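You operate a simulated robot arm through the tools that you are given. There is no shell and no other tool.

You are at the controls of a simulated two-armed robot. One attempt, no reset.

JOB
Fill the square bottle marked SMALL to about its red line at the swing spout, using the steel funnel.
Fine: bottle on the yellow ring, funnel in its neck, the spout stays over it; the main valve is opened for it and ends shut; no spill; the other square bottle on the filling table stays empty. Set down upright: what you pick out.
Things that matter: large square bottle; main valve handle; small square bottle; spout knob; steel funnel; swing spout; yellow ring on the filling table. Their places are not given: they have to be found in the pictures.

Only the result counts: the job must be done as asked and must still hold three seconds after the hand-in. Knocking over, shifting, dropping, spilling or breaking anything else fails it.

ROBOT AND FRAMES
Two 7-joint arms with two-finger grippers on one trunk that stands fixed in place. Base frame: the origin is at the foot of the trunk, x ahead of it, y to its left, z up; the work surface is at about z = 450. Units: mm, rad, N and s.
The left shoulder is at [36, 175, 1253], the right one opposite. With the tool pointing down near the work surface each hand reaches from about 100 to 620 mm from the base axis, measured 20 degrees to its own side. Payload 2.94 kg a hand.
The TCP of each hand is the grasp point between the finger pads, 30 mm short of the fingertips. In the tool frame z runs along the fingers and y along their closing line. Largest opening 138 mm; the body of the gripper starts 109 mm behind the TCP.
Orientation is told as [roll, pitch, yaw] about the base's x, y, z axes, in that order, counted from this pose: with the fingers straight down and closing along the base's y, the tool's x points along the base's -x, its y along +y and its z along -z.

CONTROLS
- The arms move only by the tool arm_command. It takes "left_deltas", "right_deltas" or both (then of equal length, played together; a hand with none holds still); each is text: rows parted by semicolons, each of 7 numbers parted by spaces: the shift along the tool's x, y, z in mm, then the turn, a rotation vector about the tool's x, y, z in degrees, then the gripper command, from -1 (shut) to 1 (fully open), values between in proportion. In form: dx dy dz rx ry rz grip; .... A call has 1 to 20 rows; each row shifts and turns the commanded pose from where the row before left it, along the tool's axes as they then stand. A row lasts 0.2 s, in which the tool goes at most 50 mm and 0.15 rad; a call with a longer step from one row to the next is refused whole, and so is a gripper value outside its range. A pose out of reach is approached as far as the arm can. The call stops where the force on the tool passes 90 N (or 10 N more than at its start, if that is more) or the arm is blocked; 0.2 s more then pass. The fingers move at their own pace and stop on an object; they squeeze with about 24 N. The grip force told is the motor's: it shows also when the fingers shut on nothing. Time passes only in rows, and 0.2 s behind the last, so rows that do not move let the fingers close. The reply holds the time, the measured pose of the TCP, the force on the tool along the base axes, the opening and the grip force, in the units named above and with some noise, with the torque about the TCP (base axes, N m) and any sound that the robot's microphone picked up, and new pictures: "show" is both (left out), scene, wrist or none (wrist: the cameras of the hands that moved).
- Cameras (640 x 400 px; columns grow to the right, rows downward): "scene" is now at [62.5, -32.3, 1724]; the picture's right is [-0.57, -0.82, -0.00], its down [-0.73, 0.50, -0.47] and it looks along [0.39, -0.27, -0.88] (base axes); focal length 335 px, centre (320, 200). "left" rides on the left gripper at [71, -19, -146] in its tool frame; the picture's right is [0.26, 0.96, 0.00], its down [-0.85, 0.23, -0.48] and it looks along [-0.46, 0.13, 0.88] (tool axes); focal length 280 px, centre (320, 200). "right" rides on the right gripper at [71, 19, -146] in its tool frame; the picture's right is [-0.26, 0.97, 0.00], its down [-0.85, -0.23, -0.48] and it looks along [-0.46, -0.13, 0.88] (tool axes); focal length 280 px, centre (320, 200).
- lift_body(by): slides the trunk up (or, below 0, down) by that many mm; the arms and the scene camera ride with it, the base frame stays. It gives what a move gives, with no picture.
- pan_tilt(pan, tilt): turns the head with the scene camera to pan (to the left, within 2.094 rad either way) and tilt (down, from -0.506 to 1.204), counted from straight ahead of the robot. It gives what a move gives, and a new picture of the scene camera.
- pixel_to_xyz(camera, pixels): for up to 12 pixels [column, row] of the newest picture of that camera ("zoom" is the newest enlarged one), the place [x, y, z] in the base frame of the surface seen there, good to about 2 mm, but the place of the scene camera against the robot may be out by one fixed shift of up to 18 mm in any direction. No time passes.
- inspect(camera, box): a new picture of the part [left, top, right, bottom] of that camera's present view, enlarged. No time passes.
- sign_off(): hands the job in; it is judged then, once.

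Leave the grippers open and the arms clear of the work at the hand-in unless told otherwise.

The tools are called after ">>>" by a JSON object that holds its "name" and its "arguments". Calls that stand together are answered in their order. arm_command: Moves the arms, as the interface text tells. Its arguments: {"type":"object","properties":{"left_deltas":{"type":"string"},"right_deltas":{"type":"string"},"show":{"type":"string","enum":["both","scene","wrist","none"]}},"required":[]} The other tools are called the same way: lift_body (by) slides the trunk up or down; pan_tilt (pan, tilt) turns the head that bears the scene camera; pixel_to_xyz (camera, pixels) gives the place of the surface under pixels of a picture; inspect (camera, box) takes an enlarged picture of a part of a camera's view; sign_off () hands the job in.

At the start:

```text
time_s: 0.0
left_tool_pos: [509.2, -40.9, 1110.1]
left_tcp_rot: [-0.001, -0.001, 0.001]
left_contact_force: [-0.3, -0.7, 0.0]
left_torque: [-0.02, -0.01, 0.04]
left_gripper_width: 138.0
left_gripper_force: 0.1
right_tool_pos: [306.7, -407.6, 1180.0]
right_tcp_rot: [0.001, 0.001, 0.004]
right_contact_force: [0.8, -0.2, -0.5]
right_torque: [-0.03, -0.02, 0.04]
right_gripper_width: 138.0
right_gripper_force: 0.1
trunk travel left (down, up): [-425.0, 309.0]
head pan, tilt: [-0.602, 1.08]
```

scene: 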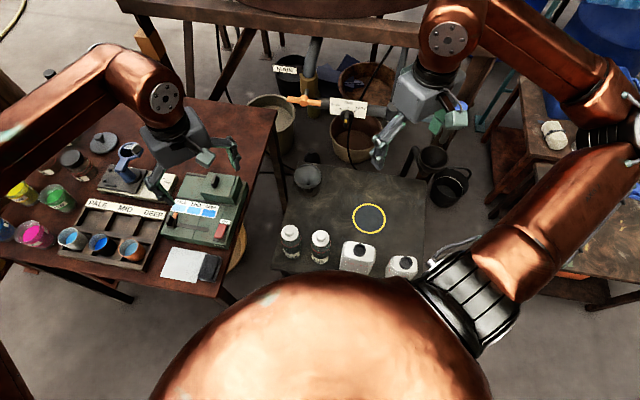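
right: 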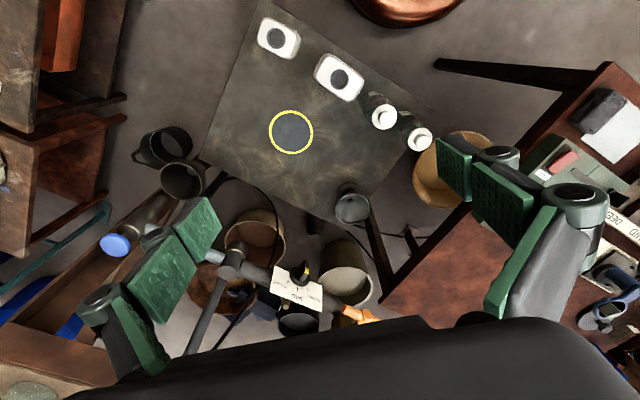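
left: 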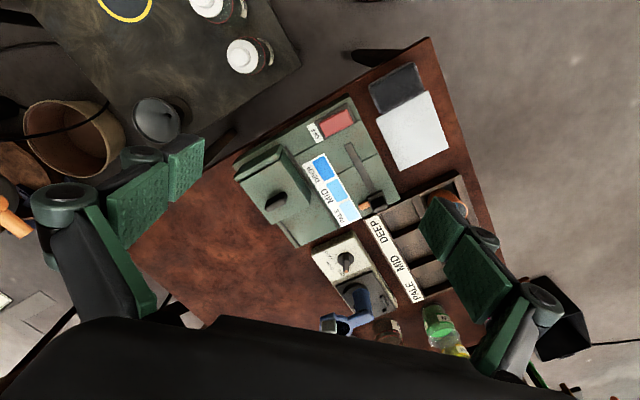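

I see a filling table with a yellow ring near scene pixel (369,218), two white square bottles near (358,257) and (401,266), a funnel at about (308,180), and pipework with labels around (350,105). I'll enlarge these areas to see them better.

>>> {"name": "inspect", "arguments": {"camera": "scene", "box": [260, 130, 460, 280]}}

>>> {"name": "inspect", "arguments": {"camera": "scene", "box": [240, 50, 480, 200]}}

>>> {"name": "inspect", "arguments": {"camera": "right", "box": [80, 0, 460, 340]}}

```text
2.67 times, centred on (360, 205) of scene
```

zoom: 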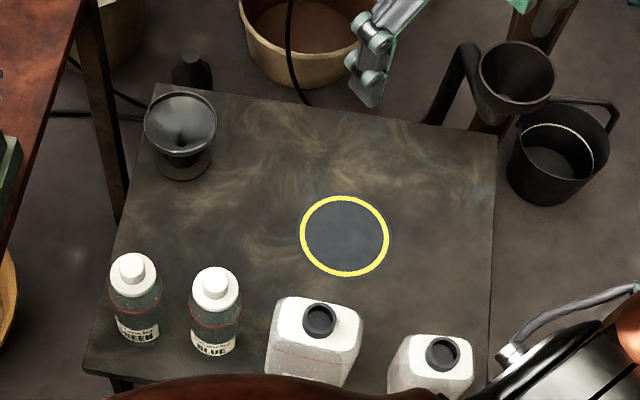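

```text
2.67 times, centred on (360, 125) of scene
```

zoom: 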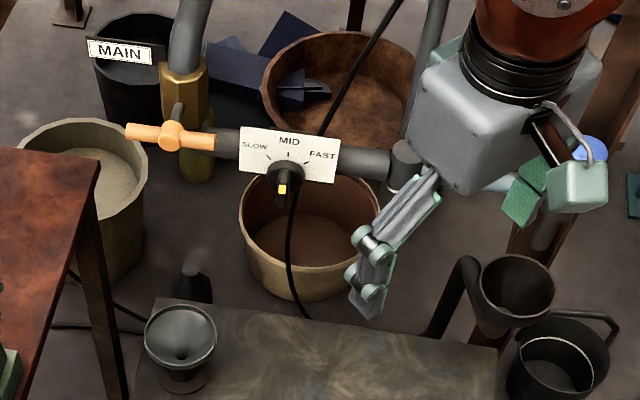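

```text
1.18 times, centred on (270, 170) of right
```

zoom: 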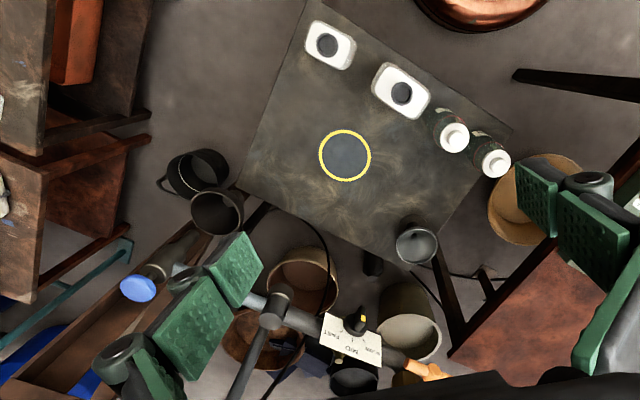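

The main valve is marked MAIN with an orange handle, and there's a knob with a SLOW/MID/FAST plate. The gripper hides the swing spout. I'll take places for the main things from the scene and right cameras.

>>> {"name": "pixel_to_xyz", "arguments": {"camera": "scene", "pixels": [[355, 218], [308, 165], [308, 178], [360, 249], [406, 262], [304, 101], [347, 112], [290, 69], [391, 115], [325, 200], [330, 110], [374, 250]]}}

>>> {"name": "pixel_to_xyz", "arguments": {"camera": "right", "pixels": [[291, 132], [352, 207], [278, 38], [339, 78], [297, 272], [355, 313], [230, 262], [195, 340], [300, 290], [270, 110], [384, 118], [419, 140]]}}

>>> {"name": "inspect", "arguments": {"camera": "right", "box": [150, 220, 390, 370]}}

>>> {"name": "inspect", "arguments": {"camera": "right", "box": [230, 0, 450, 140]}}

>>> {"name": "inspect", "arguments": {"camera": "scene", "box": [330, 230, 430, 290]}}

```text
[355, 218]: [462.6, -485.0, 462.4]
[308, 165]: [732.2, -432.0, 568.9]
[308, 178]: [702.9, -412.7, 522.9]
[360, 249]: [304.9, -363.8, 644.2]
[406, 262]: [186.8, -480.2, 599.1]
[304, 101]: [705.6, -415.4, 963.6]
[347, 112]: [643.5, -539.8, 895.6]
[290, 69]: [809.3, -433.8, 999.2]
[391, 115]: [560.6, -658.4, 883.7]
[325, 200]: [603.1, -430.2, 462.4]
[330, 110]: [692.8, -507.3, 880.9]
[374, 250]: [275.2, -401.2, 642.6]
```

```text
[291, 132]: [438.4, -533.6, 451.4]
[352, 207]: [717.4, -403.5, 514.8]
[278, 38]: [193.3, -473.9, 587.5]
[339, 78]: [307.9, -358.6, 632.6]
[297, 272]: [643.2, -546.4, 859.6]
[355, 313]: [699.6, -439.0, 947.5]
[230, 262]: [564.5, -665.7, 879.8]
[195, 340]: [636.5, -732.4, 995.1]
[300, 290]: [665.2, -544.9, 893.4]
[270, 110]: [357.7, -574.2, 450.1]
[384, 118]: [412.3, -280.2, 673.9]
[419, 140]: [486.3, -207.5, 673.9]
```

```text
2.67 times, centred on (270, 295) of right
```

zoom: 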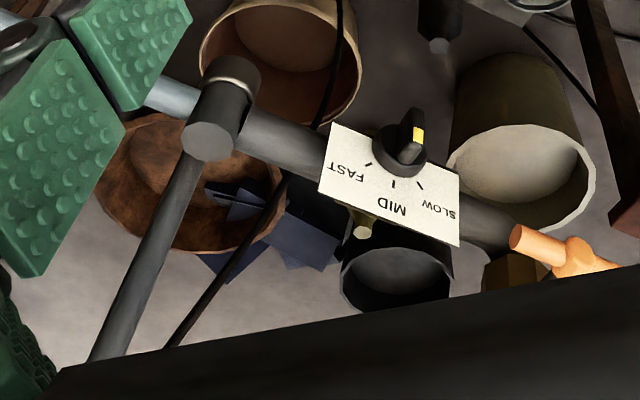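

```text
2.86 times, centred on (340, 70) of right
```

zoom: 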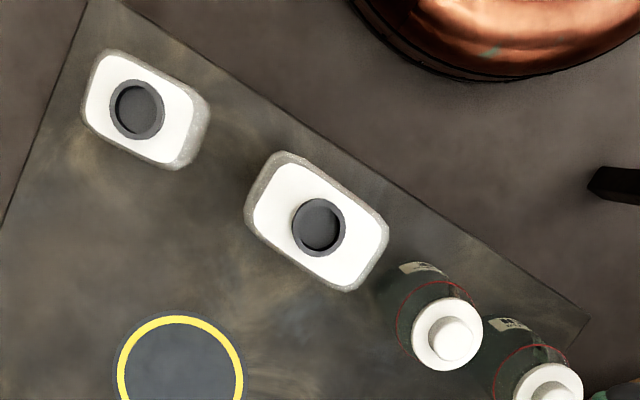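

```text
6.40 times, centred on (380, 260) of scene
```

zoom: 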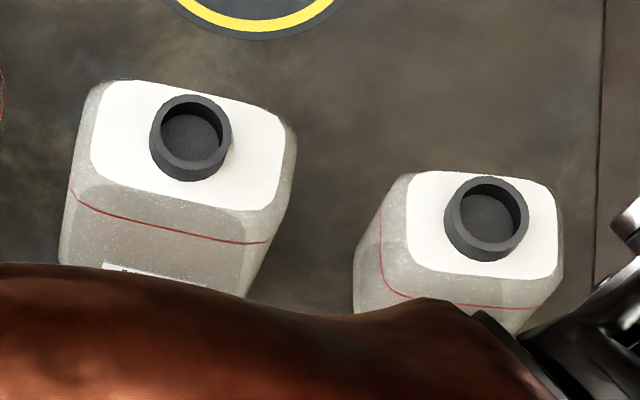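

The bottle at about (193,-474) seems the smaller one, but I still have to confirm its label. The spout is behind the right gripper, so I'll pull the right hand back and to its right to clear the view.

>>> {"name": "arm_command", "arguments": {"right_deltas": "40 -20 0 0 0 0 1; 40 -30 0 0 0 0 1; 30 -40 0 0 0 0 1; 20 -40 0 0 0 0 1; 0 0 0 0 0 0 1", "show": "both"}}

```text
time_s: 1.2
left_tool_pos: [507.8, -42.8, 1109.7]
left_tcp_rot: [-0.001, 0.001, 0.002]
left_contact_force: [-0.1, -0.4, 0.0]
left_torque: [-0.02, 0.0, -0.03]
left_gripper_width: 138.0
left_gripper_force: 0.1
right_tool_pos: [184.7, -521.5, 1180.2]
right_tcp_rot: [0.001, 0.0, -0.001]
right_contact_force: [-0.5, -0.6, 1.0]
right_torque: [0.01, -0.02, 0.01]
right_gripper_width: 137.9
right_gripper_force: 0.0
right hand out of reach, approached as far as the arm can: row 4
trunk travel left (down, up): [-425.0, 309.0]
head pan, tilt: [-0.602, 1.08]
```

scene: 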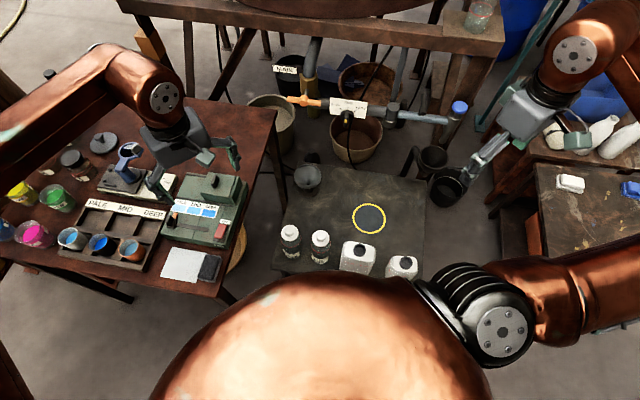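
right: 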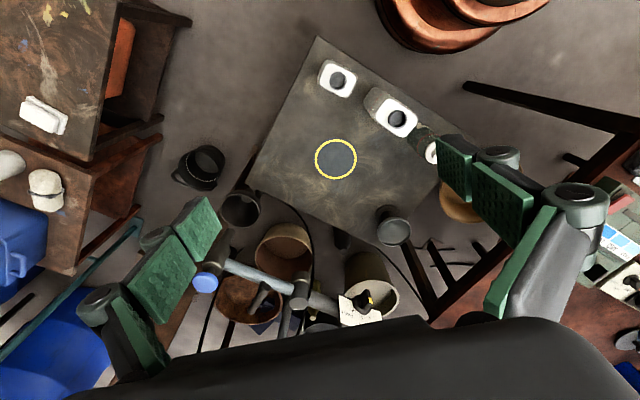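

The spout can be seen now: it runs right from the joint at (393,112) to a blue knob at (459,107). I'll zoom in on the pipework.

>>> {"name": "inspect", "arguments": {"camera": "scene", "box": [270, 40, 490, 178]}}

>>> {"name": "pixel_to_xyz", "arguments": {"camera": "scene", "pixels": [[459, 107], [456, 118], [440, 119], [420, 116], [400, 112], [392, 106], [393, 120], [347, 107], [303, 101], [312, 103], [294, 99], [311, 85]]}}

>>> {"name": "pixel_to_xyz", "arguments": {"camera": "right", "pixels": [[336, 158], [205, 281], [208, 268], [228, 266], [260, 276], [285, 285], [299, 290], [338, 80], [398, 118], [362, 298]]}}

>>> {"name": "inspect", "arguments": {"camera": "right", "box": [180, 220, 400, 358]}}

```text
2.90 times, centred on (380, 109) of scene
```

zoom: 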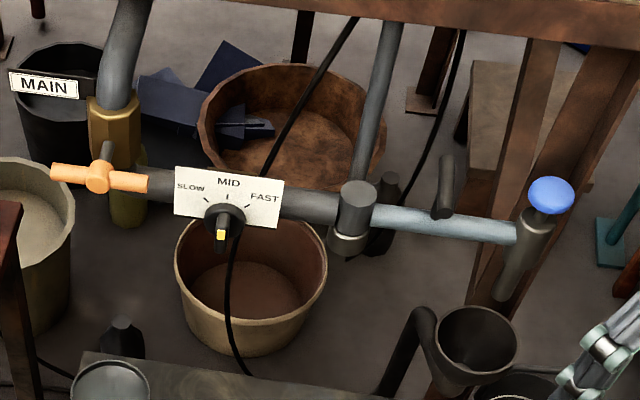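

```text
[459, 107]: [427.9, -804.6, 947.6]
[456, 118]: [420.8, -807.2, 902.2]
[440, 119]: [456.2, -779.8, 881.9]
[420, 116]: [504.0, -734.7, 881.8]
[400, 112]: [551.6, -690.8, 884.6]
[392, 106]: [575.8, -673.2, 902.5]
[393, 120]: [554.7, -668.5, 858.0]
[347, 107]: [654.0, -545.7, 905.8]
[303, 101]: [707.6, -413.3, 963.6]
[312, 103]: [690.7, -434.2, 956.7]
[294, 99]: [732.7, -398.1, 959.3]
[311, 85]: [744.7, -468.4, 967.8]
```

```text
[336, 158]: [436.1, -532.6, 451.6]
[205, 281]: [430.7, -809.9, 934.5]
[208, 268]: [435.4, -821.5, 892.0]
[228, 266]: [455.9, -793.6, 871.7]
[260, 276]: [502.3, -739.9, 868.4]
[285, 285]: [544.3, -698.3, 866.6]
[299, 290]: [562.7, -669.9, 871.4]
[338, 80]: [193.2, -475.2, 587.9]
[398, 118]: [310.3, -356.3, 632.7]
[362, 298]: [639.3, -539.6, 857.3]
```

```text
2.90 times, centred on (290, 289) of right
```

zoom: 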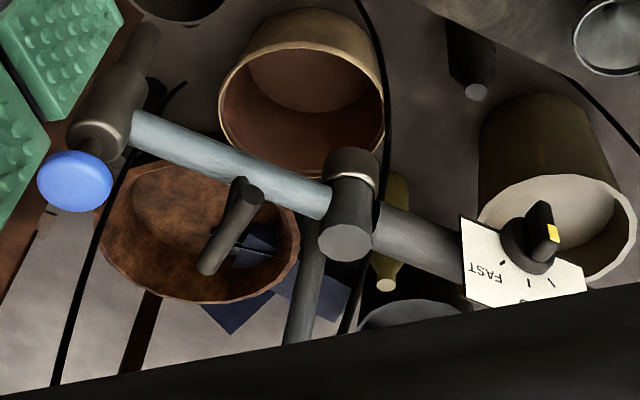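

The blue knob sits at about (430,-810,935) on top of the spout nozzle, and the joint is at about (563,-669). I'll check the dark stub near the spout arm, the valve details and the label on each bottle.

>>> {"name": "pixel_to_xyz", "arguments": {"camera": "scene", "pixels": [[424, 96], [423, 103], [422, 112], [424, 94], [455, 125], [446, 138], [443, 143], [395, 123], [346, 116], [347, 122], [304, 105], [313, 75]]}}

>>> {"name": "inspect", "arguments": {"camera": "scene", "box": [265, 50, 345, 130]}}

>>> {"name": "inspect", "arguments": {"camera": "scene", "box": [320, 80, 380, 140]}}

>>> {"name": "inspect", "arguments": {"camera": "scene", "box": [380, 80, 480, 150]}}

>>> {"name": "inspect", "arguments": {"camera": "scene", "box": [275, 145, 345, 215]}}

```text
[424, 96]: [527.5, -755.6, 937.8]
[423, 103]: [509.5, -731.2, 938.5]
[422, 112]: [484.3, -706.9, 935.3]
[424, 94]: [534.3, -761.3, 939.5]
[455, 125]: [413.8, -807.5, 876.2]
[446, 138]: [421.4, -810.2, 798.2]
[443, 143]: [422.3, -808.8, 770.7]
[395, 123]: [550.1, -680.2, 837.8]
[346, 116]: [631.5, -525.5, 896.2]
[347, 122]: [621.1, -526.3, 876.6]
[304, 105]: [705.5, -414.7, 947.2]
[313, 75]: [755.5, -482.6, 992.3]
```

```text
5.00 times, centred on (305, 90) of scene
```

zoom: 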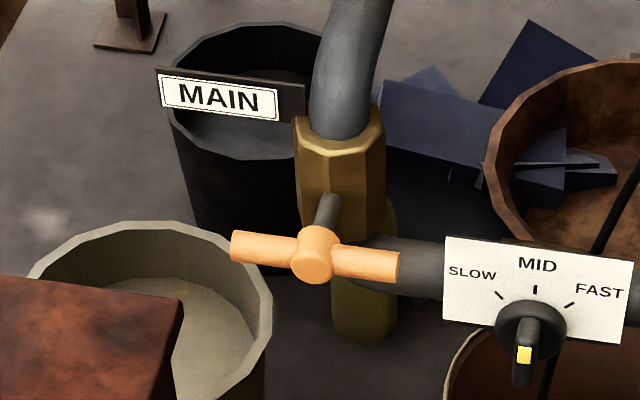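

```text
6.67 times, centred on (350, 110) of scene
```

zoom: 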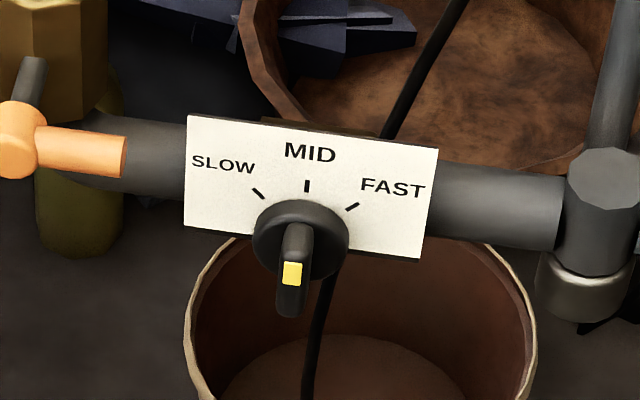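

```text
5.71 times, centred on (430, 115) of scene
```

zoom: 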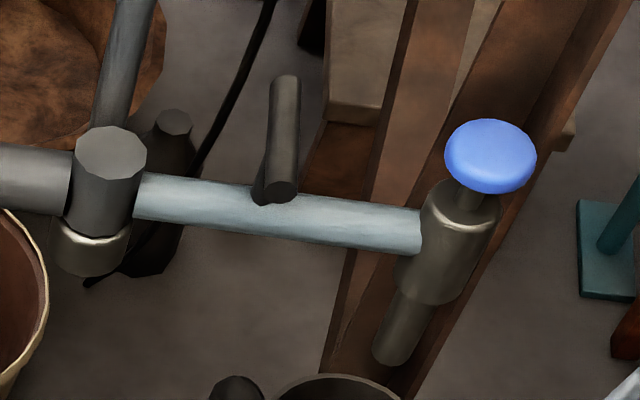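

```text
5.71 times, centred on (310, 180) of scene
```

zoom: 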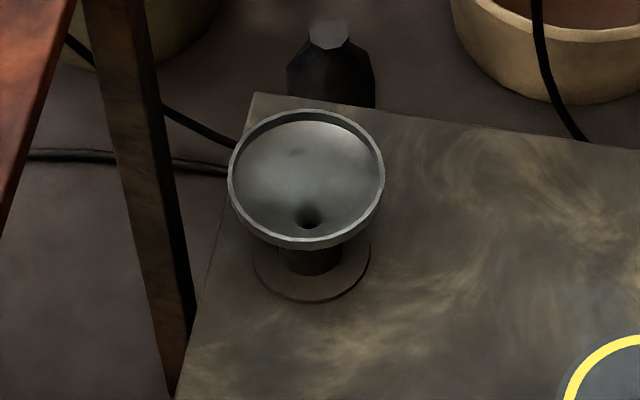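

On the spout arm there's also a horizontal cross-bar at z≈926. Before I lower the trunk for a lower camera view and more reach, I'll check the heights on the left desk beneath the left hand and measure the funnel.

>>> {"name": "pixel_to_xyz", "arguments": {"camera": "scene", "pixels": [[240, 120], [127, 150], [215, 182], [60, 200], [160, 190], [70, 158], [480, 10], [110, 175], [300, 170], [316, 170], [308, 192], [318, 172]]}}

>>> {"name": "pixel_to_xyz", "arguments": {"camera": "left", "pixels": [[158, 118], [145, 105], [175, 108], [190, 250], [350, 320], [430, 330], [280, 200], [390, 230]]}}

>>> {"name": "inspect", "arguments": {"camera": "left", "box": [100, 60, 240, 160]}}

```text
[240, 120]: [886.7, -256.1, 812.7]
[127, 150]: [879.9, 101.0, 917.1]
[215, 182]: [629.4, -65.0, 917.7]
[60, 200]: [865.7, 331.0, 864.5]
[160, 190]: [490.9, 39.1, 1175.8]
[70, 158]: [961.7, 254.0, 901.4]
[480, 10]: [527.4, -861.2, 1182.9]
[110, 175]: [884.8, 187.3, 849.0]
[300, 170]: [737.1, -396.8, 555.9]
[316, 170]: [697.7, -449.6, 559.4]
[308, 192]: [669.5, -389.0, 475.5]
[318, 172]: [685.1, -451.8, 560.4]
```

```text
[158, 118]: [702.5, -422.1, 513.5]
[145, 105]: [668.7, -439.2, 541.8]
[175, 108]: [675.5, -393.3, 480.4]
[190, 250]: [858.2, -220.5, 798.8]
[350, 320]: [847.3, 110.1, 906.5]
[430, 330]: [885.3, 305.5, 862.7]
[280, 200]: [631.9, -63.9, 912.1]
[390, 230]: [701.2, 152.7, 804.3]
```

```text
4.00 times, centred on (170, 110) of left
```

zoom: 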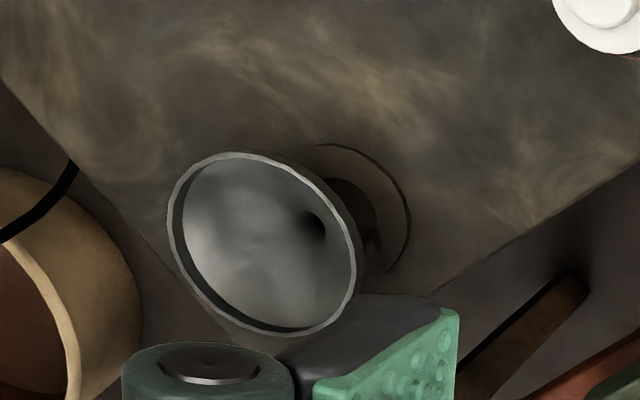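

The left desk is at z≈800, with items on it up to about 917. I'll raise and retract the left hand first, so the trunk can come down safely.

>>> {"name": "arm_command", "arguments": {"left_deltas": "20 20 -40 0 0 0 1; 20 20 -40 0 0 0 1; 20 20 -40 0 0 0 1; 20 20 -30 0 0 0 1; 20 20 0 0 0 0 1; 0 0 0 0 0 0 1", "show": "scene"}}

```text
time_s: 2.6
left_tool_pos: [408.8, 58.4, 1259.6]
left_tcp_rot: [0.0, 0.0, 0.002]
left_contact_force: [0.1, 0.2, -0.5]
left_torque: [0.04, -0.01, -0.03]
left_gripper_width: 137.9
left_gripper_force: 0.1
right_tool_pos: [184.3, -520.7, 1179.1]
right_tcp_rot: [0.0, 0.0, -0.002]
right_contact_force: [0.1, 0.3, -0.2]
right_torque: [0.03, -0.02, 0.0]
right_gripper_width: 138.2
right_gripper_force: 0.1
trunk travel left (down, up): [-425.0, 309.0]
head pan, tilt: [-0.602, 1.08]
```

scene: 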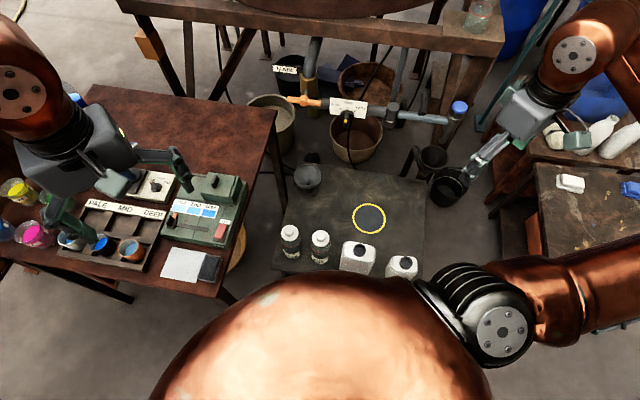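

The left hand is clear. Next I'll check where the wooden beam at the top of the picture is, because it could get in the way of the arm, and then lower the trunk by 200.

>>> {"name": "pixel_to_xyz", "arguments": {"camera": "scene", "pixels": [[200, 8], [300, 18], [400, 30], [470, 40], [490, 45], [470, 20], [400, 8], [315, 45], [490, 130], [560, 180], [600, 200], [540, 130]]}}

>>> {"name": "lift_body", "arguments": {"by": -200}}

>>> {"name": "pan_tilt", "arguments": {"pan": -0.75, "tilt": 1.0}}

```text
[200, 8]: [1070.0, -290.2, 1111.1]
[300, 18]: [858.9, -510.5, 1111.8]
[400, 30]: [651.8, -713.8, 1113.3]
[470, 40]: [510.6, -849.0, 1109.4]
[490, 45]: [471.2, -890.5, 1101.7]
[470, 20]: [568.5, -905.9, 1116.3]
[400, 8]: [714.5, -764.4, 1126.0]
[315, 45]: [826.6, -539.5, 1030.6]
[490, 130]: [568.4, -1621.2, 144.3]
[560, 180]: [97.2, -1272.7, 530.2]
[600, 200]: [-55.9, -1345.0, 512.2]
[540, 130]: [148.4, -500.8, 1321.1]
```

```text
time_s: 4.8
left_tool_pos: [408.7, 59.1, 1060.7]
left_tcp_rot: [-0.001, -0.002, 0.001]
left_contact_force: [-0.2, 0.0, -0.5]
left_torque: [-0.02, -0.01, 0.0]
left_gripper_width: 138.1
left_gripper_force: 0.1
right_tool_pos: [220.6, -520.3, 959.4]
right_tcp_rot: [-0.001, 0.133, -0.003]
right_contact_force: [-0.2, -0.4, -0.5]
right_torque: [-0.03, -0.05, 0.03]
right_gripper_width: 137.9
right_gripper_force: 0.1
trunk travel left (down, up): [-225.0, 509.0]
head pan, tilt: [-0.602, 1.08]
```

```text
time_s: 5.5
left_tool_pos: [409.9, 58.6, 1060.0]
left_tcp_rot: [0.0, 0.0, -0.002]
left_contact_force: [-0.3, -0.2, 0.1]
left_torque: [0.0, -0.02, -0.02]
left_gripper_width: 138.2
left_gripper_force: 0.0
right_tool_pos: [222.3, -519.6, 959.8]
right_tcp_rot: [-0.001, 0.132, -0.003]
right_contact_force: [0.4, -0.1, -0.1]
right_torque: [-0.01, 0.0, -0.03]
right_gripper_width: 137.9
right_gripper_force: 0.1
trunk travel left (down, up): [-225.0, 509.0]
head pan, tilt: [-0.75, 1.0]
```

scene: 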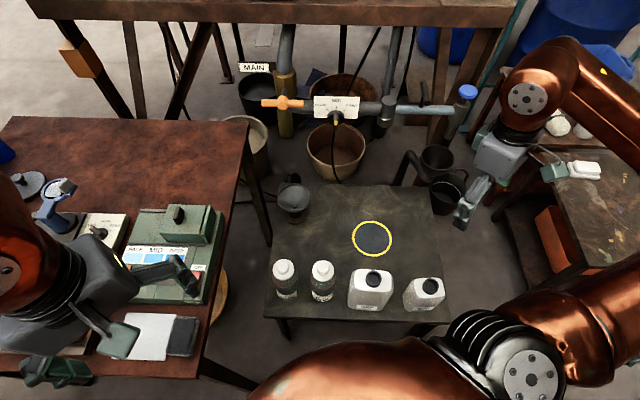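

Now both bottles' faces show at (370,290) and (424,292), so I'll zoom in on the labels and the pipework.

>>> {"name": "inspect", "arguments": {"camera": "scene", "box": [330, 255, 460, 325]}}

>>> {"name": "inspect", "arguments": {"camera": "scene", "box": [360, 70, 490, 150]}}

>>> {"name": "inspect", "arguments": {"camera": "scene", "box": [230, 50, 380, 150]}}

>>> {"name": "inspect", "arguments": {"camera": "scene", "box": [260, 165, 330, 235]}}

```text
4.92 times, centred on (395, 290) of scene
```

zoom: 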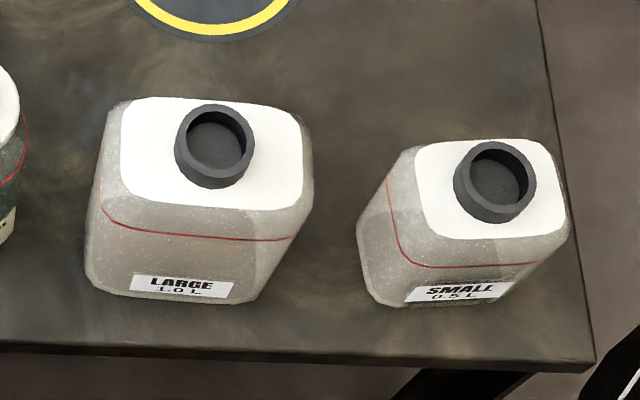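

```text
4.92 times, centred on (425, 110) of scene
```

zoom: 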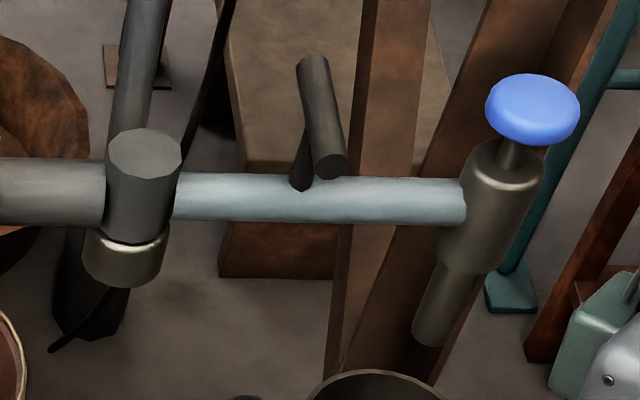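

```text
4.00 times, centred on (305, 100) of scene
```

zoom: 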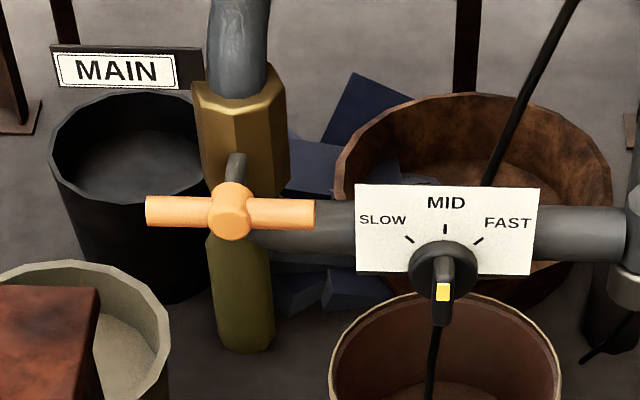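

```text
5.71 times, centred on (295, 200) of scene
```

zoom: 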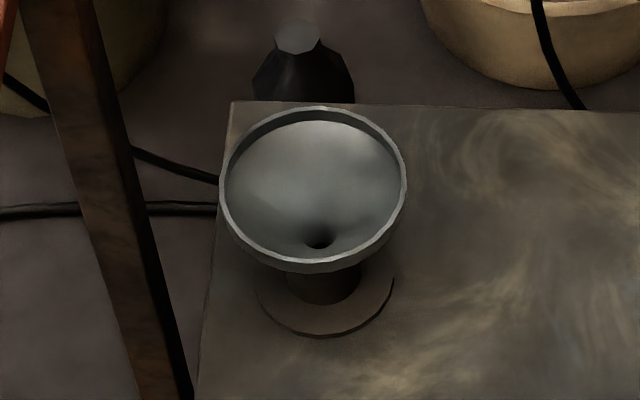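

The SMALL 0.5 L bottle is confirmed as the right-hand one, at (424,292). I'll measure both bottles, the ring and the funnel in the scene picture.

>>> {"name": "pixel_to_xyz", "arguments": {"camera": "scene", "pixels": [[414.5, 286], [441, 284], [445, 300], [419, 304], [430, 285.5], [430, 299], [424.5, 292], [437.5, 292], [404, 300], [411, 316], [434, 316], [446, 302]]}}

>>> {"name": "pixel_to_xyz", "arguments": {"camera": "scene", "pixels": [[354.5, 239], [390.5, 239], [372, 222.5], [372, 255], [299.5, 199], [331, 199], [315.5, 184.5], [315.5, 212], [316, 206.5], [317, 219], [305, 215], [329, 215]]}}

>>> {"name": "arm_command", "arguments": {"right_deltas": "0 0 0 0 0 0 1", "show": "wrist"}}

```text
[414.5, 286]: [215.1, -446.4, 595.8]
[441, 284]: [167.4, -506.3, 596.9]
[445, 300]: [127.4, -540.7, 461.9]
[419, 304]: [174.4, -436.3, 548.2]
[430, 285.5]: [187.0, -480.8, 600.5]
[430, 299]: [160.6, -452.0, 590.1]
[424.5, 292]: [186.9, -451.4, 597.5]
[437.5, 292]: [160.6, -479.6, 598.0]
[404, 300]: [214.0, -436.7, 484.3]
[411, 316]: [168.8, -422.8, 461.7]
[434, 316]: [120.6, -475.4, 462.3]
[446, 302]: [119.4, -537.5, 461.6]
```

```text
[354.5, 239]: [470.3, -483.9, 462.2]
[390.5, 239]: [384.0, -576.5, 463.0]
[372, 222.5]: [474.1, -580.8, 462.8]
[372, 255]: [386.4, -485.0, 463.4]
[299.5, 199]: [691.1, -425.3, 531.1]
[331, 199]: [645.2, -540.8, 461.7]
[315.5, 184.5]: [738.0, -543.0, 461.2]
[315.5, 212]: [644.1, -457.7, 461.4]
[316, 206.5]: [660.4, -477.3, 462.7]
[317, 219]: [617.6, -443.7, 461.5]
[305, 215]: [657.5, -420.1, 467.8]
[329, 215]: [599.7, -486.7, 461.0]
```

```text
time_s: 5.9
left_tool_pos: [409.2, 58.6, 1060.7]
left_tcp_rot: [0.002, 0.0, 0.0]
left_contact_force: [-1.0, 0.2, -0.5]
left_torque: [-0.01, 0.0, -0.02]
left_gripper_width: 137.9
left_gripper_force: 0.0
right_tool_pos: [222.0, -518.4, 959.3]
right_tcp_rot: [-0.002, 0.132, -0.001]
right_contact_force: [0.1, 0.9, 0.9]
right_torque: [0.0, 0.0, 0.0]
right_gripper_width: 138.1
right_gripper_force: 0.2
trunk travel left (down, up): [-225.0, 509.0]
head pan, tilt: [-0.75, 1.0]
```

right: 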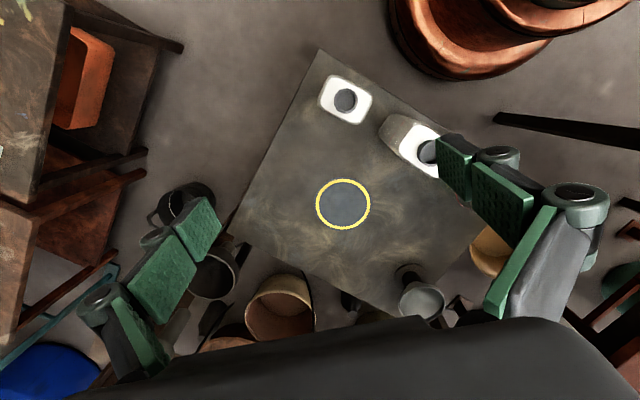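

The wrist is tilted by 0.132 rad in pitch. I'll straighten it and bring the right hand above the SMALL bottle at about (193,-474), to z≈800, so I can see it with the wrist camera.

>>> {"name": "arm_command", "arguments": {"right_deltas": "0 0 0 0 -4 0 1; 0 0 0 0 -3.6 0 1; 7 11 40 0 0 0 1; 7 11 40 0 0 0 1; 7 11 40 0 0 0 1; 7 11 40 0 0 0 1; 0 0 0 0 0 0 1", "show": "wrist"}}

```text
time_s: 7.5
left_tool_pos: [408.8, 57.0, 1059.7]
left_tcp_rot: [-0.001, 0.002, 0.0]
left_contact_force: [0.8, 0.5, 0.8]
left_torque: [-0.04, 0.0, -0.01]
left_gripper_width: 138.1
left_gripper_force: 0.1
right_tool_pos: [193.0, -472.3, 798.3]
right_tcp_rot: [0.0, 0.0, -0.002]
right_contact_force: [0.5, 0.2, 0.2]
right_torque: [0.0, 0.03, 0.0]
right_gripper_width: 138.0
right_gripper_force: 0.0
right hand out of reach, approached as far as the arm can: row 2
trunk travel left (down, up): [-225.0, 509.0]
head pan, tilt: [-0.75, 1.0]
```

right: 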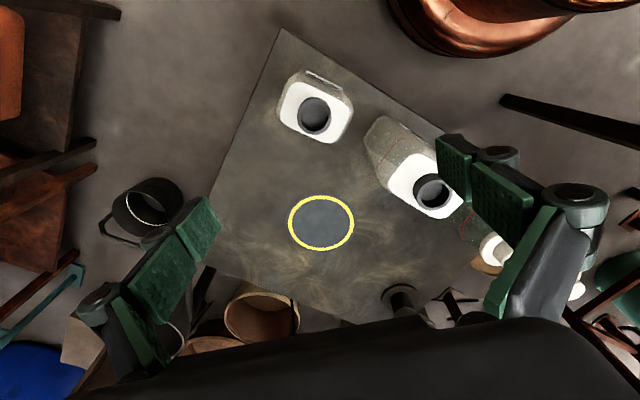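

Now the hand is vertical at (193,-472,798). I'll zoom in on the SMALL bottle at (316,110) and read its outline and the ring from this camera.

>>> {"name": "inspect", "arguments": {"camera": "right", "box": [266, 55, 366, 155]}}

>>> {"name": "pixel_to_xyz", "arguments": {"camera": "right", "pixels": [[288.5, 222], [354.5, 222], [321, 195], [321, 250], [316, 113], [300, 113], [331, 113], [315, 99], [315, 133], [432, 190], [402, 286], [385, 292]]}}

```text
4.00 times, centred on (316, 105) of right
```

zoom: 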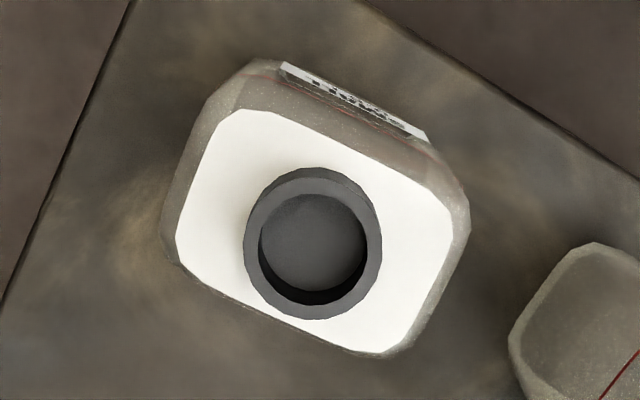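

```text
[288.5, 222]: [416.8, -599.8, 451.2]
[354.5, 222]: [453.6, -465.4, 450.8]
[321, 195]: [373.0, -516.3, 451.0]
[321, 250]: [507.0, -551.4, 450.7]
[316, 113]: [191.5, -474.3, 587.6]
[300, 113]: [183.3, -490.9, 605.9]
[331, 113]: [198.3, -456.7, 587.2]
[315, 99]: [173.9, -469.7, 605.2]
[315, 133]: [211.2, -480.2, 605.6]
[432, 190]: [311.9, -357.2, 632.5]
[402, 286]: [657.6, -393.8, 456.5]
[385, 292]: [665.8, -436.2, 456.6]
```

The ring centre is about (437,-533) with an outer diameter of about 138. The neck's rim top is at z≈605. Next I'll measure the corners of the bottle's white top for its orientation and width, and its lower outline.

>>> {"name": "pixel_to_xyz", "arguments": {"camera": "right", "pixels": [[299, 84], [304, 83], [347, 106], [346, 111], [332, 141], [326, 142], [282, 120], [282, 113], [290, 100], [328, 94], [340, 127], [300, 131]]}}

>>> {"name": "pixel_to_xyz", "arguments": {"camera": "right", "pixels": [[299, 115], [329.5, 115], [314, 98.5], [314, 134], [303, 105], [325, 105], [303, 127], [326, 127], [278, 105], [352, 110], [314, 77], [308, 73]]}}

```text
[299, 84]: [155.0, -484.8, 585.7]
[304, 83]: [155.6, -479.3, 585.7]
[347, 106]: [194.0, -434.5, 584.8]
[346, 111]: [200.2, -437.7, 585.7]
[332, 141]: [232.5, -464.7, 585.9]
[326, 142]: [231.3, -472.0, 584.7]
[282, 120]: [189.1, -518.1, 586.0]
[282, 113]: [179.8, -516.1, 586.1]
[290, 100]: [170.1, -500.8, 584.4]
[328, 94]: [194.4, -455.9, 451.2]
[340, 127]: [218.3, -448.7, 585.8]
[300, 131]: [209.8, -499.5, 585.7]
```

```text
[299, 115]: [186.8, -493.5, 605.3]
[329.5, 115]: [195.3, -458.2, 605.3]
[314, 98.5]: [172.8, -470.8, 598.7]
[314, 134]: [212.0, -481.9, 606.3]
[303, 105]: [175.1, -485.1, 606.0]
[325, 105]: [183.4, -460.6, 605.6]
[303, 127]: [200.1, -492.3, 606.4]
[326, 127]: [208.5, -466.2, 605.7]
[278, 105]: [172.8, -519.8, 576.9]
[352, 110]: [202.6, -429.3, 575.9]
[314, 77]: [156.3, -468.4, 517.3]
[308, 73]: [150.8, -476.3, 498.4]
```

SMALL bottle: the neck centre is about (192,-476), the long body axis lies near 48° with a width of about 80, and the body top is at 586. I'll turn the hand to yaw -42° so the fingers close along the long axis, centre over it and come down to z≈700 first.

>>> {"name": "arm_command", "arguments": {"right_deltas": "0 0 10 0 0 8.4 1; 0 0 10 0 0 8.4 1; 0 0 10 0 0 8.4 1; 0 0 10 0 0 8.4 1; 0 0 10 0 0 8.4 1; 0 0 20 0 0 0 1; 0 0 20 0 0 0 1; 0 0 0 0 0 0 1", "show": "both"}}

```text
time_s: 9.3
left_tool_pos: [408.6, 59.7, 1060.1]
left_tcp_rot: [0.0, 0.001, 0.001]
left_contact_force: [0.0, 0.5, 0.3]
left_torque: [-0.01, 0.02, -0.03]
left_gripper_width: 138.0
left_gripper_force: 0.1
right_tool_pos: [193.7, -473.1, 708.8]
right_tcp_rot: [-0.002, 0.0, -0.737]
right_contact_force: [-0.6, 0.6, -0.1]
right_torque: [-0.02, 0.0, -0.02]
right_gripper_width: 137.9
right_gripper_force: 0.0
trunk travel left (down, up): [-225.0, 509.0]
head pan, tilt: [-0.75, 1.0]
```

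scene: 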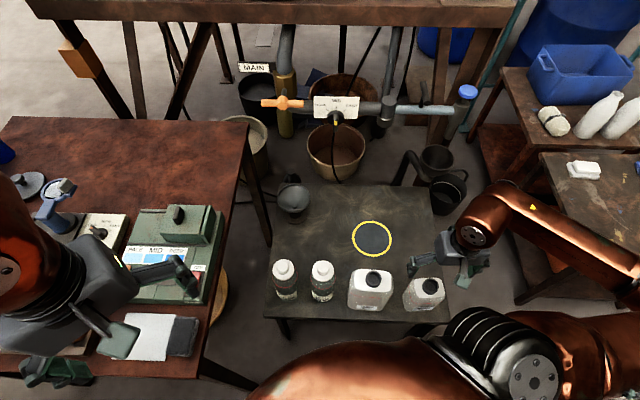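
right: 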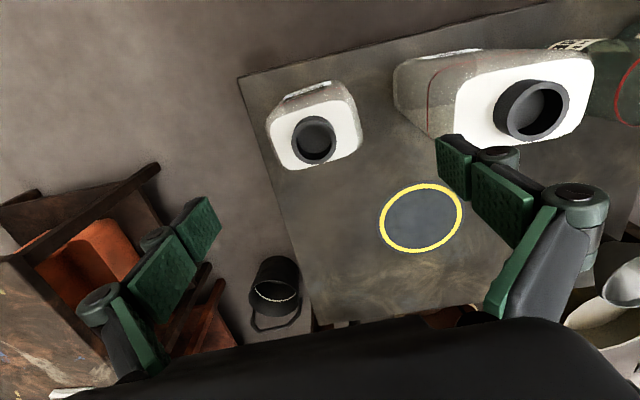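

The alignment looks right. I'll check the neck centre and the gap to the LARGE bottle from this nearer view.

>>> {"name": "pixel_to_xyz", "arguments": {"camera": "right", "pixels": [[294, 138], [334, 138], [314, 118], [314, 162], [300, 123], [329, 155], [267, 120], [362, 115], [402, 80], [432, 130], [268, 125], [360, 100]]}}

>>> {"name": "inspect", "arguments": {"camera": "right", "box": [250, 60, 450, 190]}}

```text
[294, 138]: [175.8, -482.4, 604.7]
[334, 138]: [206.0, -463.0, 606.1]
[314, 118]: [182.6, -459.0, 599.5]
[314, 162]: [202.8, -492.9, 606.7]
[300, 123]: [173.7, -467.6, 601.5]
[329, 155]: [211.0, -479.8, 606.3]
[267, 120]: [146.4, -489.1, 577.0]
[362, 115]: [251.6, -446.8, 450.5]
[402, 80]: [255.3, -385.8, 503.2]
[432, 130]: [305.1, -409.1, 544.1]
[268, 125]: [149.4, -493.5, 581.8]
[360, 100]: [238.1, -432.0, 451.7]
```

```text
3.08 times, centred on (350, 125) of right
```

zoom: 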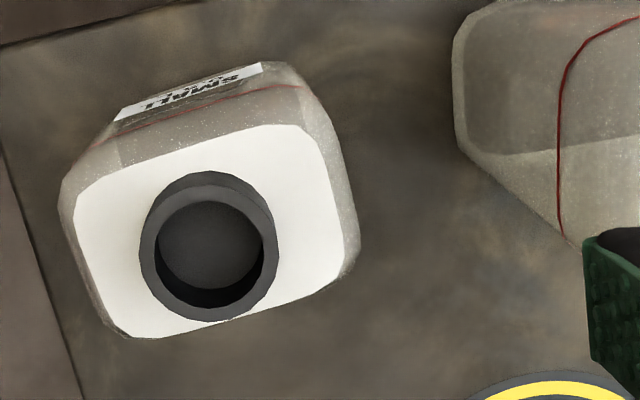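

Neck centre is about (192,-475), and LARGE's nearest surface is about 108 mm from it along the closing line. I'll narrow the fingers to about 105 mm so the knuckles pass clear of LARGE, then descend to z≈560.

>>> {"name": "arm_command", "arguments": {"right_deltas": "-1 -2.5 0 0 0 0 0.52; 0 0 10 0 0 0 0.52; 0 0 25 0 0 0 0.52; 0 0 25 0 0 0 0.52; 0 0 25 0 0 0 0.52; 0 0 25 0 0 0 0.52; 0 0 20 0 0 0 0.52; 0 0 18 0 0 0 0.52; 0 0 0 0 0 0 0.52", "show": "both"}}

```text
time_s: 11.3
left_tool_pos: [407.8, 58.6, 1060.2]
left_tcp_rot: [0.001, 0.0, 0.001]
left_contact_force: [0.5, -0.6, -0.3]
left_torque: [0.0, 0.0, -0.03]
left_gripper_width: 138.2
left_gripper_force: 0.0
right_tool_pos: [193.2, -477.2, 561.4]
right_tcp_rot: [-0.003, -0.002, -0.734]
right_contact_force: [0.5, -0.5, 0.4]
right_torque: [-0.01, -0.02, -0.03]
right_gripper_width: 104.9
right_gripper_force: 0.0
trunk travel left (down, up): [-225.0, 509.0]
head pan, tilt: [-0.75, 1.0]
```

scene: 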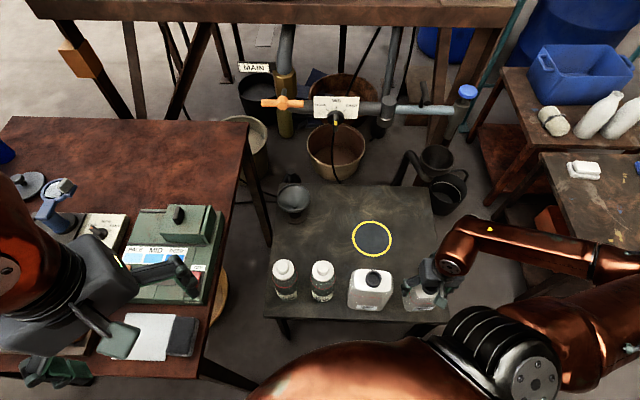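
right: 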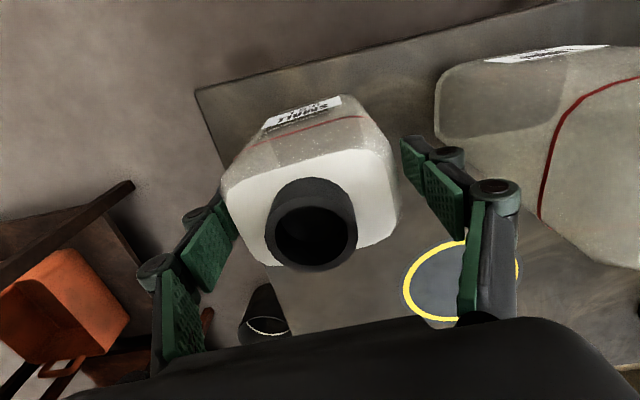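

The fingers straddle the bottle and nothing is touching. I'll close them on it.

>>> {"name": "arm_command", "arguments": {"right_deltas": "0 0 0 0 0 0 -1; 0 0 0 0 0 0 -1; 0 0 0 0 0 0 -1; 0 0 0 0 0 0 -1", "show": "wrist"}}

```text
time_s: 12.3
left_tool_pos: [408.6, 57.7, 1060.6]
left_tcp_rot: [0.0, 0.0, 0.0]
left_contact_force: [0.1, 0.3, -0.2]
left_torque: [0.02, -0.01, -0.01]
left_gripper_width: 138.0
left_gripper_force: 0.1
right_tool_pos: [195.2, -475.9, 561.7]
right_tcp_rot: [-0.003, -0.001, -0.735]
right_contact_force: [0.0, -0.5, 1.1]
right_torque: [-0.09, 0.02, 0.03]
right_gripper_width: 93.6
right_gripper_force: 23.7
trunk travel left (down, up): [-225.0, 509.0]
head pan, tilt: [-0.75, 1.0]
```

right: 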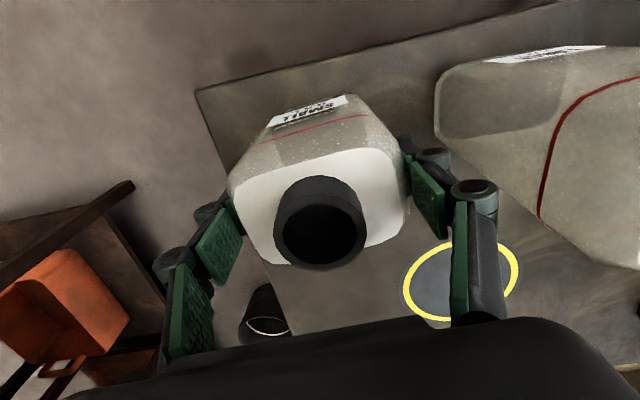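

Gripped at 93.6 mm and 24 N. Before I place the bottle, I'll measure the swing spout's joint and nozzle in the scene picture to check that the ring lies on the spout's arc.

>>> {"name": "pixel_to_xyz", "arguments": {"camera": "scene", "pixels": [[389, 101], [387.5, 99], [391, 103], [385, 120], [468, 91], [461, 104], [450, 138], [448, 141], [453, 130], [410, 110], [440, 111], [425, 110]]}}

>>> {"name": "pixel_to_xyz", "arguments": {"camera": "scene", "pixels": [[423, 83], [424, 93], [427, 103], [421, 106], [285, 102], [268, 102], [302, 103], [288, 90], [340, 118], [341, 122], [336, 103], [286, 75]]}}

>>> {"name": "inspect", "arguments": {"camera": "scene", "box": [300, 80, 380, 140]}}

```text
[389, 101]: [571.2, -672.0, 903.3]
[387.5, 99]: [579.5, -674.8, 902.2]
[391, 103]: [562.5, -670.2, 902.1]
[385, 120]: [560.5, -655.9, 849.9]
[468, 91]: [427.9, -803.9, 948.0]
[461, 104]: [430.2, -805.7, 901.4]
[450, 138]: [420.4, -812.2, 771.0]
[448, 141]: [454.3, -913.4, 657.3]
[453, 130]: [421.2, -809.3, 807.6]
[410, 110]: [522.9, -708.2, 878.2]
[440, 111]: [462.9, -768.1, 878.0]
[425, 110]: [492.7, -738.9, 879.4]
```

```text
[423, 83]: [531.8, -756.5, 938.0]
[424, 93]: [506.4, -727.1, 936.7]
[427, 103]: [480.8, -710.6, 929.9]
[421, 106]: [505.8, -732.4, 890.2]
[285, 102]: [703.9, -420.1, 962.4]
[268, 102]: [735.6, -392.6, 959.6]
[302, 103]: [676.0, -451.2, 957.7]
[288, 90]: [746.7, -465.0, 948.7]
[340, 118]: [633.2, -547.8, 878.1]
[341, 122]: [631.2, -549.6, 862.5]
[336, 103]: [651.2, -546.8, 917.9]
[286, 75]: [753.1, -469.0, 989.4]
```

```text
6.67 times, centred on (340, 110) of scene
```

zoom: 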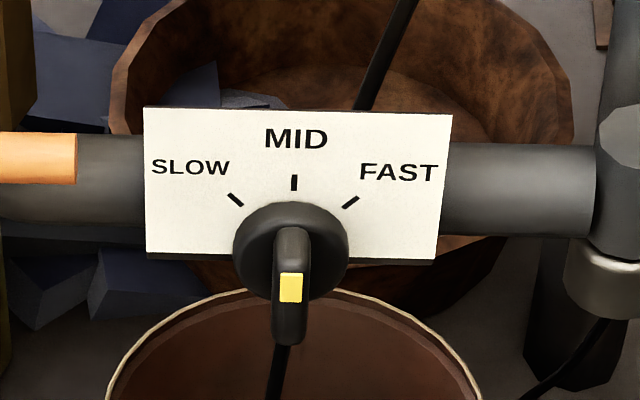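

The joint is at about (580,-674) and the nozzle about 197 mm from it, so the ring centre (437,-533) lies on the spout's arc. I'll lift the SMALL bottle 60 mm and carry it, swinging wide of LARGE, to just over the ring.

>>> {"name": "arm_command", "arguments": {"right_deltas": "0 0 -10 0 0 0 -1; 0 0 -20 0 0 0 -1; 0 0 -30 0 0 0 -1; -29.6 6.8 0 0 0 0 -1; -29.6 6.8 0 0 0 0 -1; -29.6 6.8 0 0 0 0 -1; -29.6 6.8 0 0 0 0 -1; -26.1 23.5 0 0 0 0 -1; -26.1 23.5 0 0 0 0 -1; -26.1 23.5 0 0 0 0 -1; -26.1 23.5 0 0 0 0 -1; 0 0 0 0 0 0 -1; 0 0 0 0 0 0 -1", "show": "both"}}

```text
time_s: 15.1
left_tool_pos: [408.2, 58.6, 1060.1]
left_tcp_rot: [0.0, -0.001, 0.0]
left_contact_force: [-0.5, -0.2, -0.7]
left_torque: [0.0, -0.01, -0.01]
left_gripper_width: 138.3
left_gripper_force: 0.2
right_tool_pos: [439.4, -534.8, 620.0]
right_tcp_rot: [-0.002, 0.001, -0.734]
right_contact_force: [-0.3, 0.3, -1.1]
right_torque: [0.03, -0.03, -0.01]
right_gripper_width: 93.6
right_gripper_force: 24.1
trunk travel left (down, up): [-225.0, 509.0]
head pan, tilt: [-0.75, 1.0]
```

scene: 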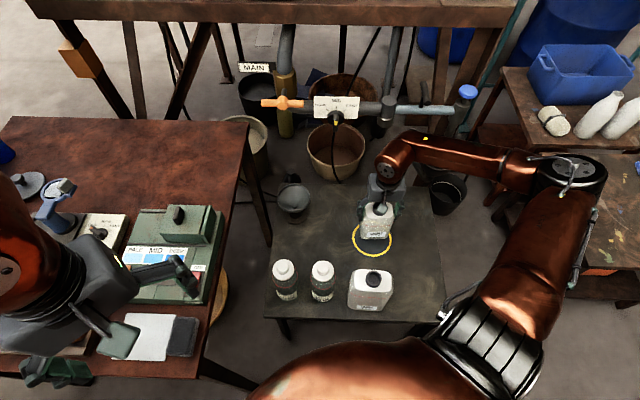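
right: 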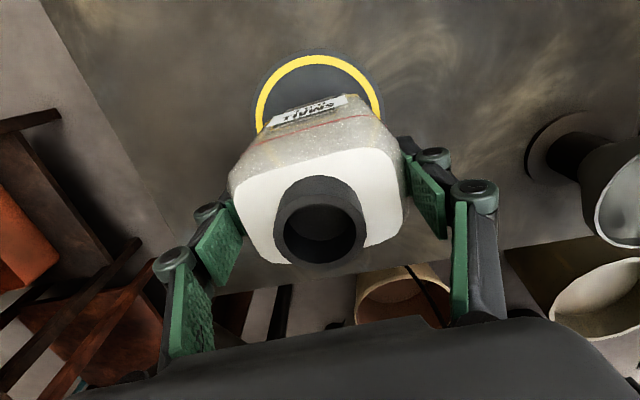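

The bottle is over the ring. I'll check the neck centre from the wrist camera, then lower it.

>>> {"name": "pixel_to_xyz", "arguments": {"camera": "right", "pixels": [[281, 225], [358, 225], [322, 205], [322, 250], [318, 258], [600, 215], [560, 150], [620, 200]]}}

>>> {"name": "arm_command", "arguments": {"right_deltas": "0 0 20 0 0 0 -1; 0 0 20 0 0 0 -1; 0 0 10 0 0 0 -1; 0 0 6 0 0 0 -1; 0 0 0 0 0 0 -1", "show": "wrist"}}

```text
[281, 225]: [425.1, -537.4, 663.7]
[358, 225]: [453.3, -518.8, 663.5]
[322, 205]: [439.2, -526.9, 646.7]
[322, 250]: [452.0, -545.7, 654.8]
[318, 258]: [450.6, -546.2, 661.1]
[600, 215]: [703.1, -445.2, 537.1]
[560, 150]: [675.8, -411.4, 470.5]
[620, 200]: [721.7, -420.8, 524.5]
```

```text
time_s: 16.3
left_tool_pos: [409.7, 56.5, 1061.3]
left_tcp_rot: [0.0, 0.001, 0.0]
left_contact_force: [0.1, 0.0, 0.5]
left_torque: [-0.01, -0.04, 0.0]
left_gripper_width: 138.1
left_gripper_force: 0.0
right_tool_pos: [440.5, -535.0, 565.6]
right_tcp_rot: [0.0, 0.0, -0.734]
right_contact_force: [-0.4, -0.5, -0.5]
right_torque: [0.01, 0.01, 0.03]
right_gripper_width: 93.5
right_gripper_force: 24.0
trunk travel left (down, up): [-225.0, 509.0]
head pan, tilt: [-0.75, 1.0]
```

right: 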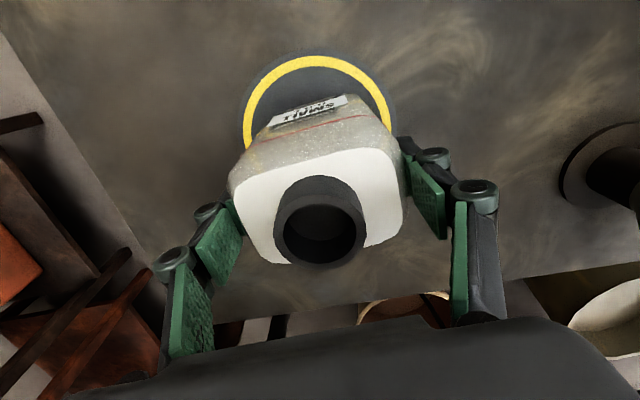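

The neck is near (439,-532), on the ring. I'll lower in small steps until the bottle touches.

>>> {"name": "arm_command", "arguments": {"right_deltas": "0 0 2 0 0 0 -1; 0 0 1.5 0 0 0 -1; 0 0 0 0 0 0 -1", "show": "none"}}

```text
time_s: 17.1
left_tool_pos: [407.8, 58.6, 1060.1]
left_tcp_rot: [0.0, -0.001, 0.0]
left_contact_force: [0.5, -0.4, 0.1]
left_torque: [-0.02, 0.02, -0.01]
left_gripper_width: 137.8
left_gripper_force: 0.2
right_tool_pos: [440.6, -534.9, 562.2]
right_tcp_rot: [0.0, 0.002, -0.734]
right_contact_force: [-1.0, 1.0, 3.4]
right_torque: [-0.04, 0.19, -0.03]
right_gripper_width: 93.4
right_gripper_force: 23.7
trunk travel left (down, up): [-225.0, 509.0]
head pan, tilt: [-0.75, 1.0]
```

A light touch shows (3.4 N upward). I'll lower half a millimetre more, open the fingers and rise straight up.

>>> {"name": "arm_command", "arguments": {"right_deltas": "0 0 0.6 0 0 0 -1; 0 0 0 0 0 0 0.6; 0 0 0 0 0 0 0.7; 0 0 0 0 0 0 0.7; 0 0 -20 0 0 0 0.7; 0 0 -40 0 0 0 0.7; 0 0 -40 0 0 0 0.7; 0 0 -40 0 0 0 0.7; 0 0 0 0 0 0 0.7", "show": "both"}}

```text
time_s: 19.1
left_tool_pos: [409.1, 57.9, 1059.2]
left_tcp_rot: [0.002, 0.001, 0.002]
left_contact_force: [0.0, -0.6, 1.3]
left_torque: [0.04, 0.03, 0.0]
left_gripper_width: 137.7
left_gripper_force: 0.0
right_tool_pos: [440.0, -535.1, 700.0]
right_tcp_rot: [0.0, 0.002, -0.734]
right_contact_force: [0.1, 0.5, -0.5]
right_torque: [0.01, 0.04, 0.01]
right_gripper_width: 117.4
right_gripper_force: 0.1
trunk travel left (down, up): [-225.0, 509.0]
head pan, tilt: [-0.75, 1.0]
```

scene: 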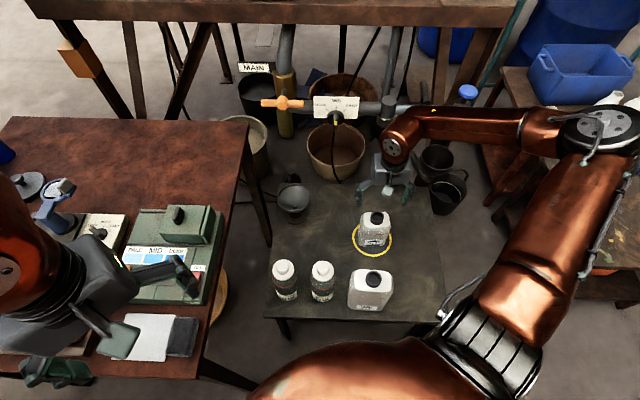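
right: 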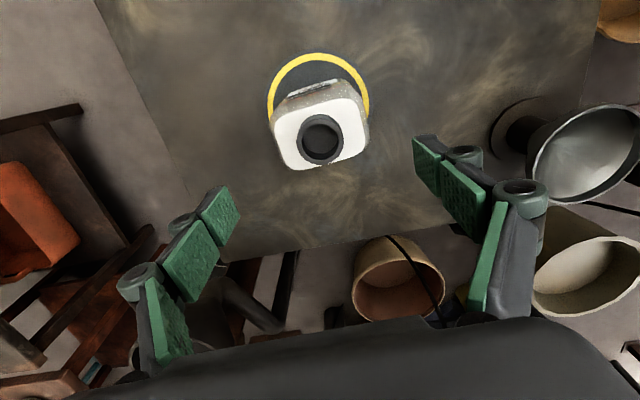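

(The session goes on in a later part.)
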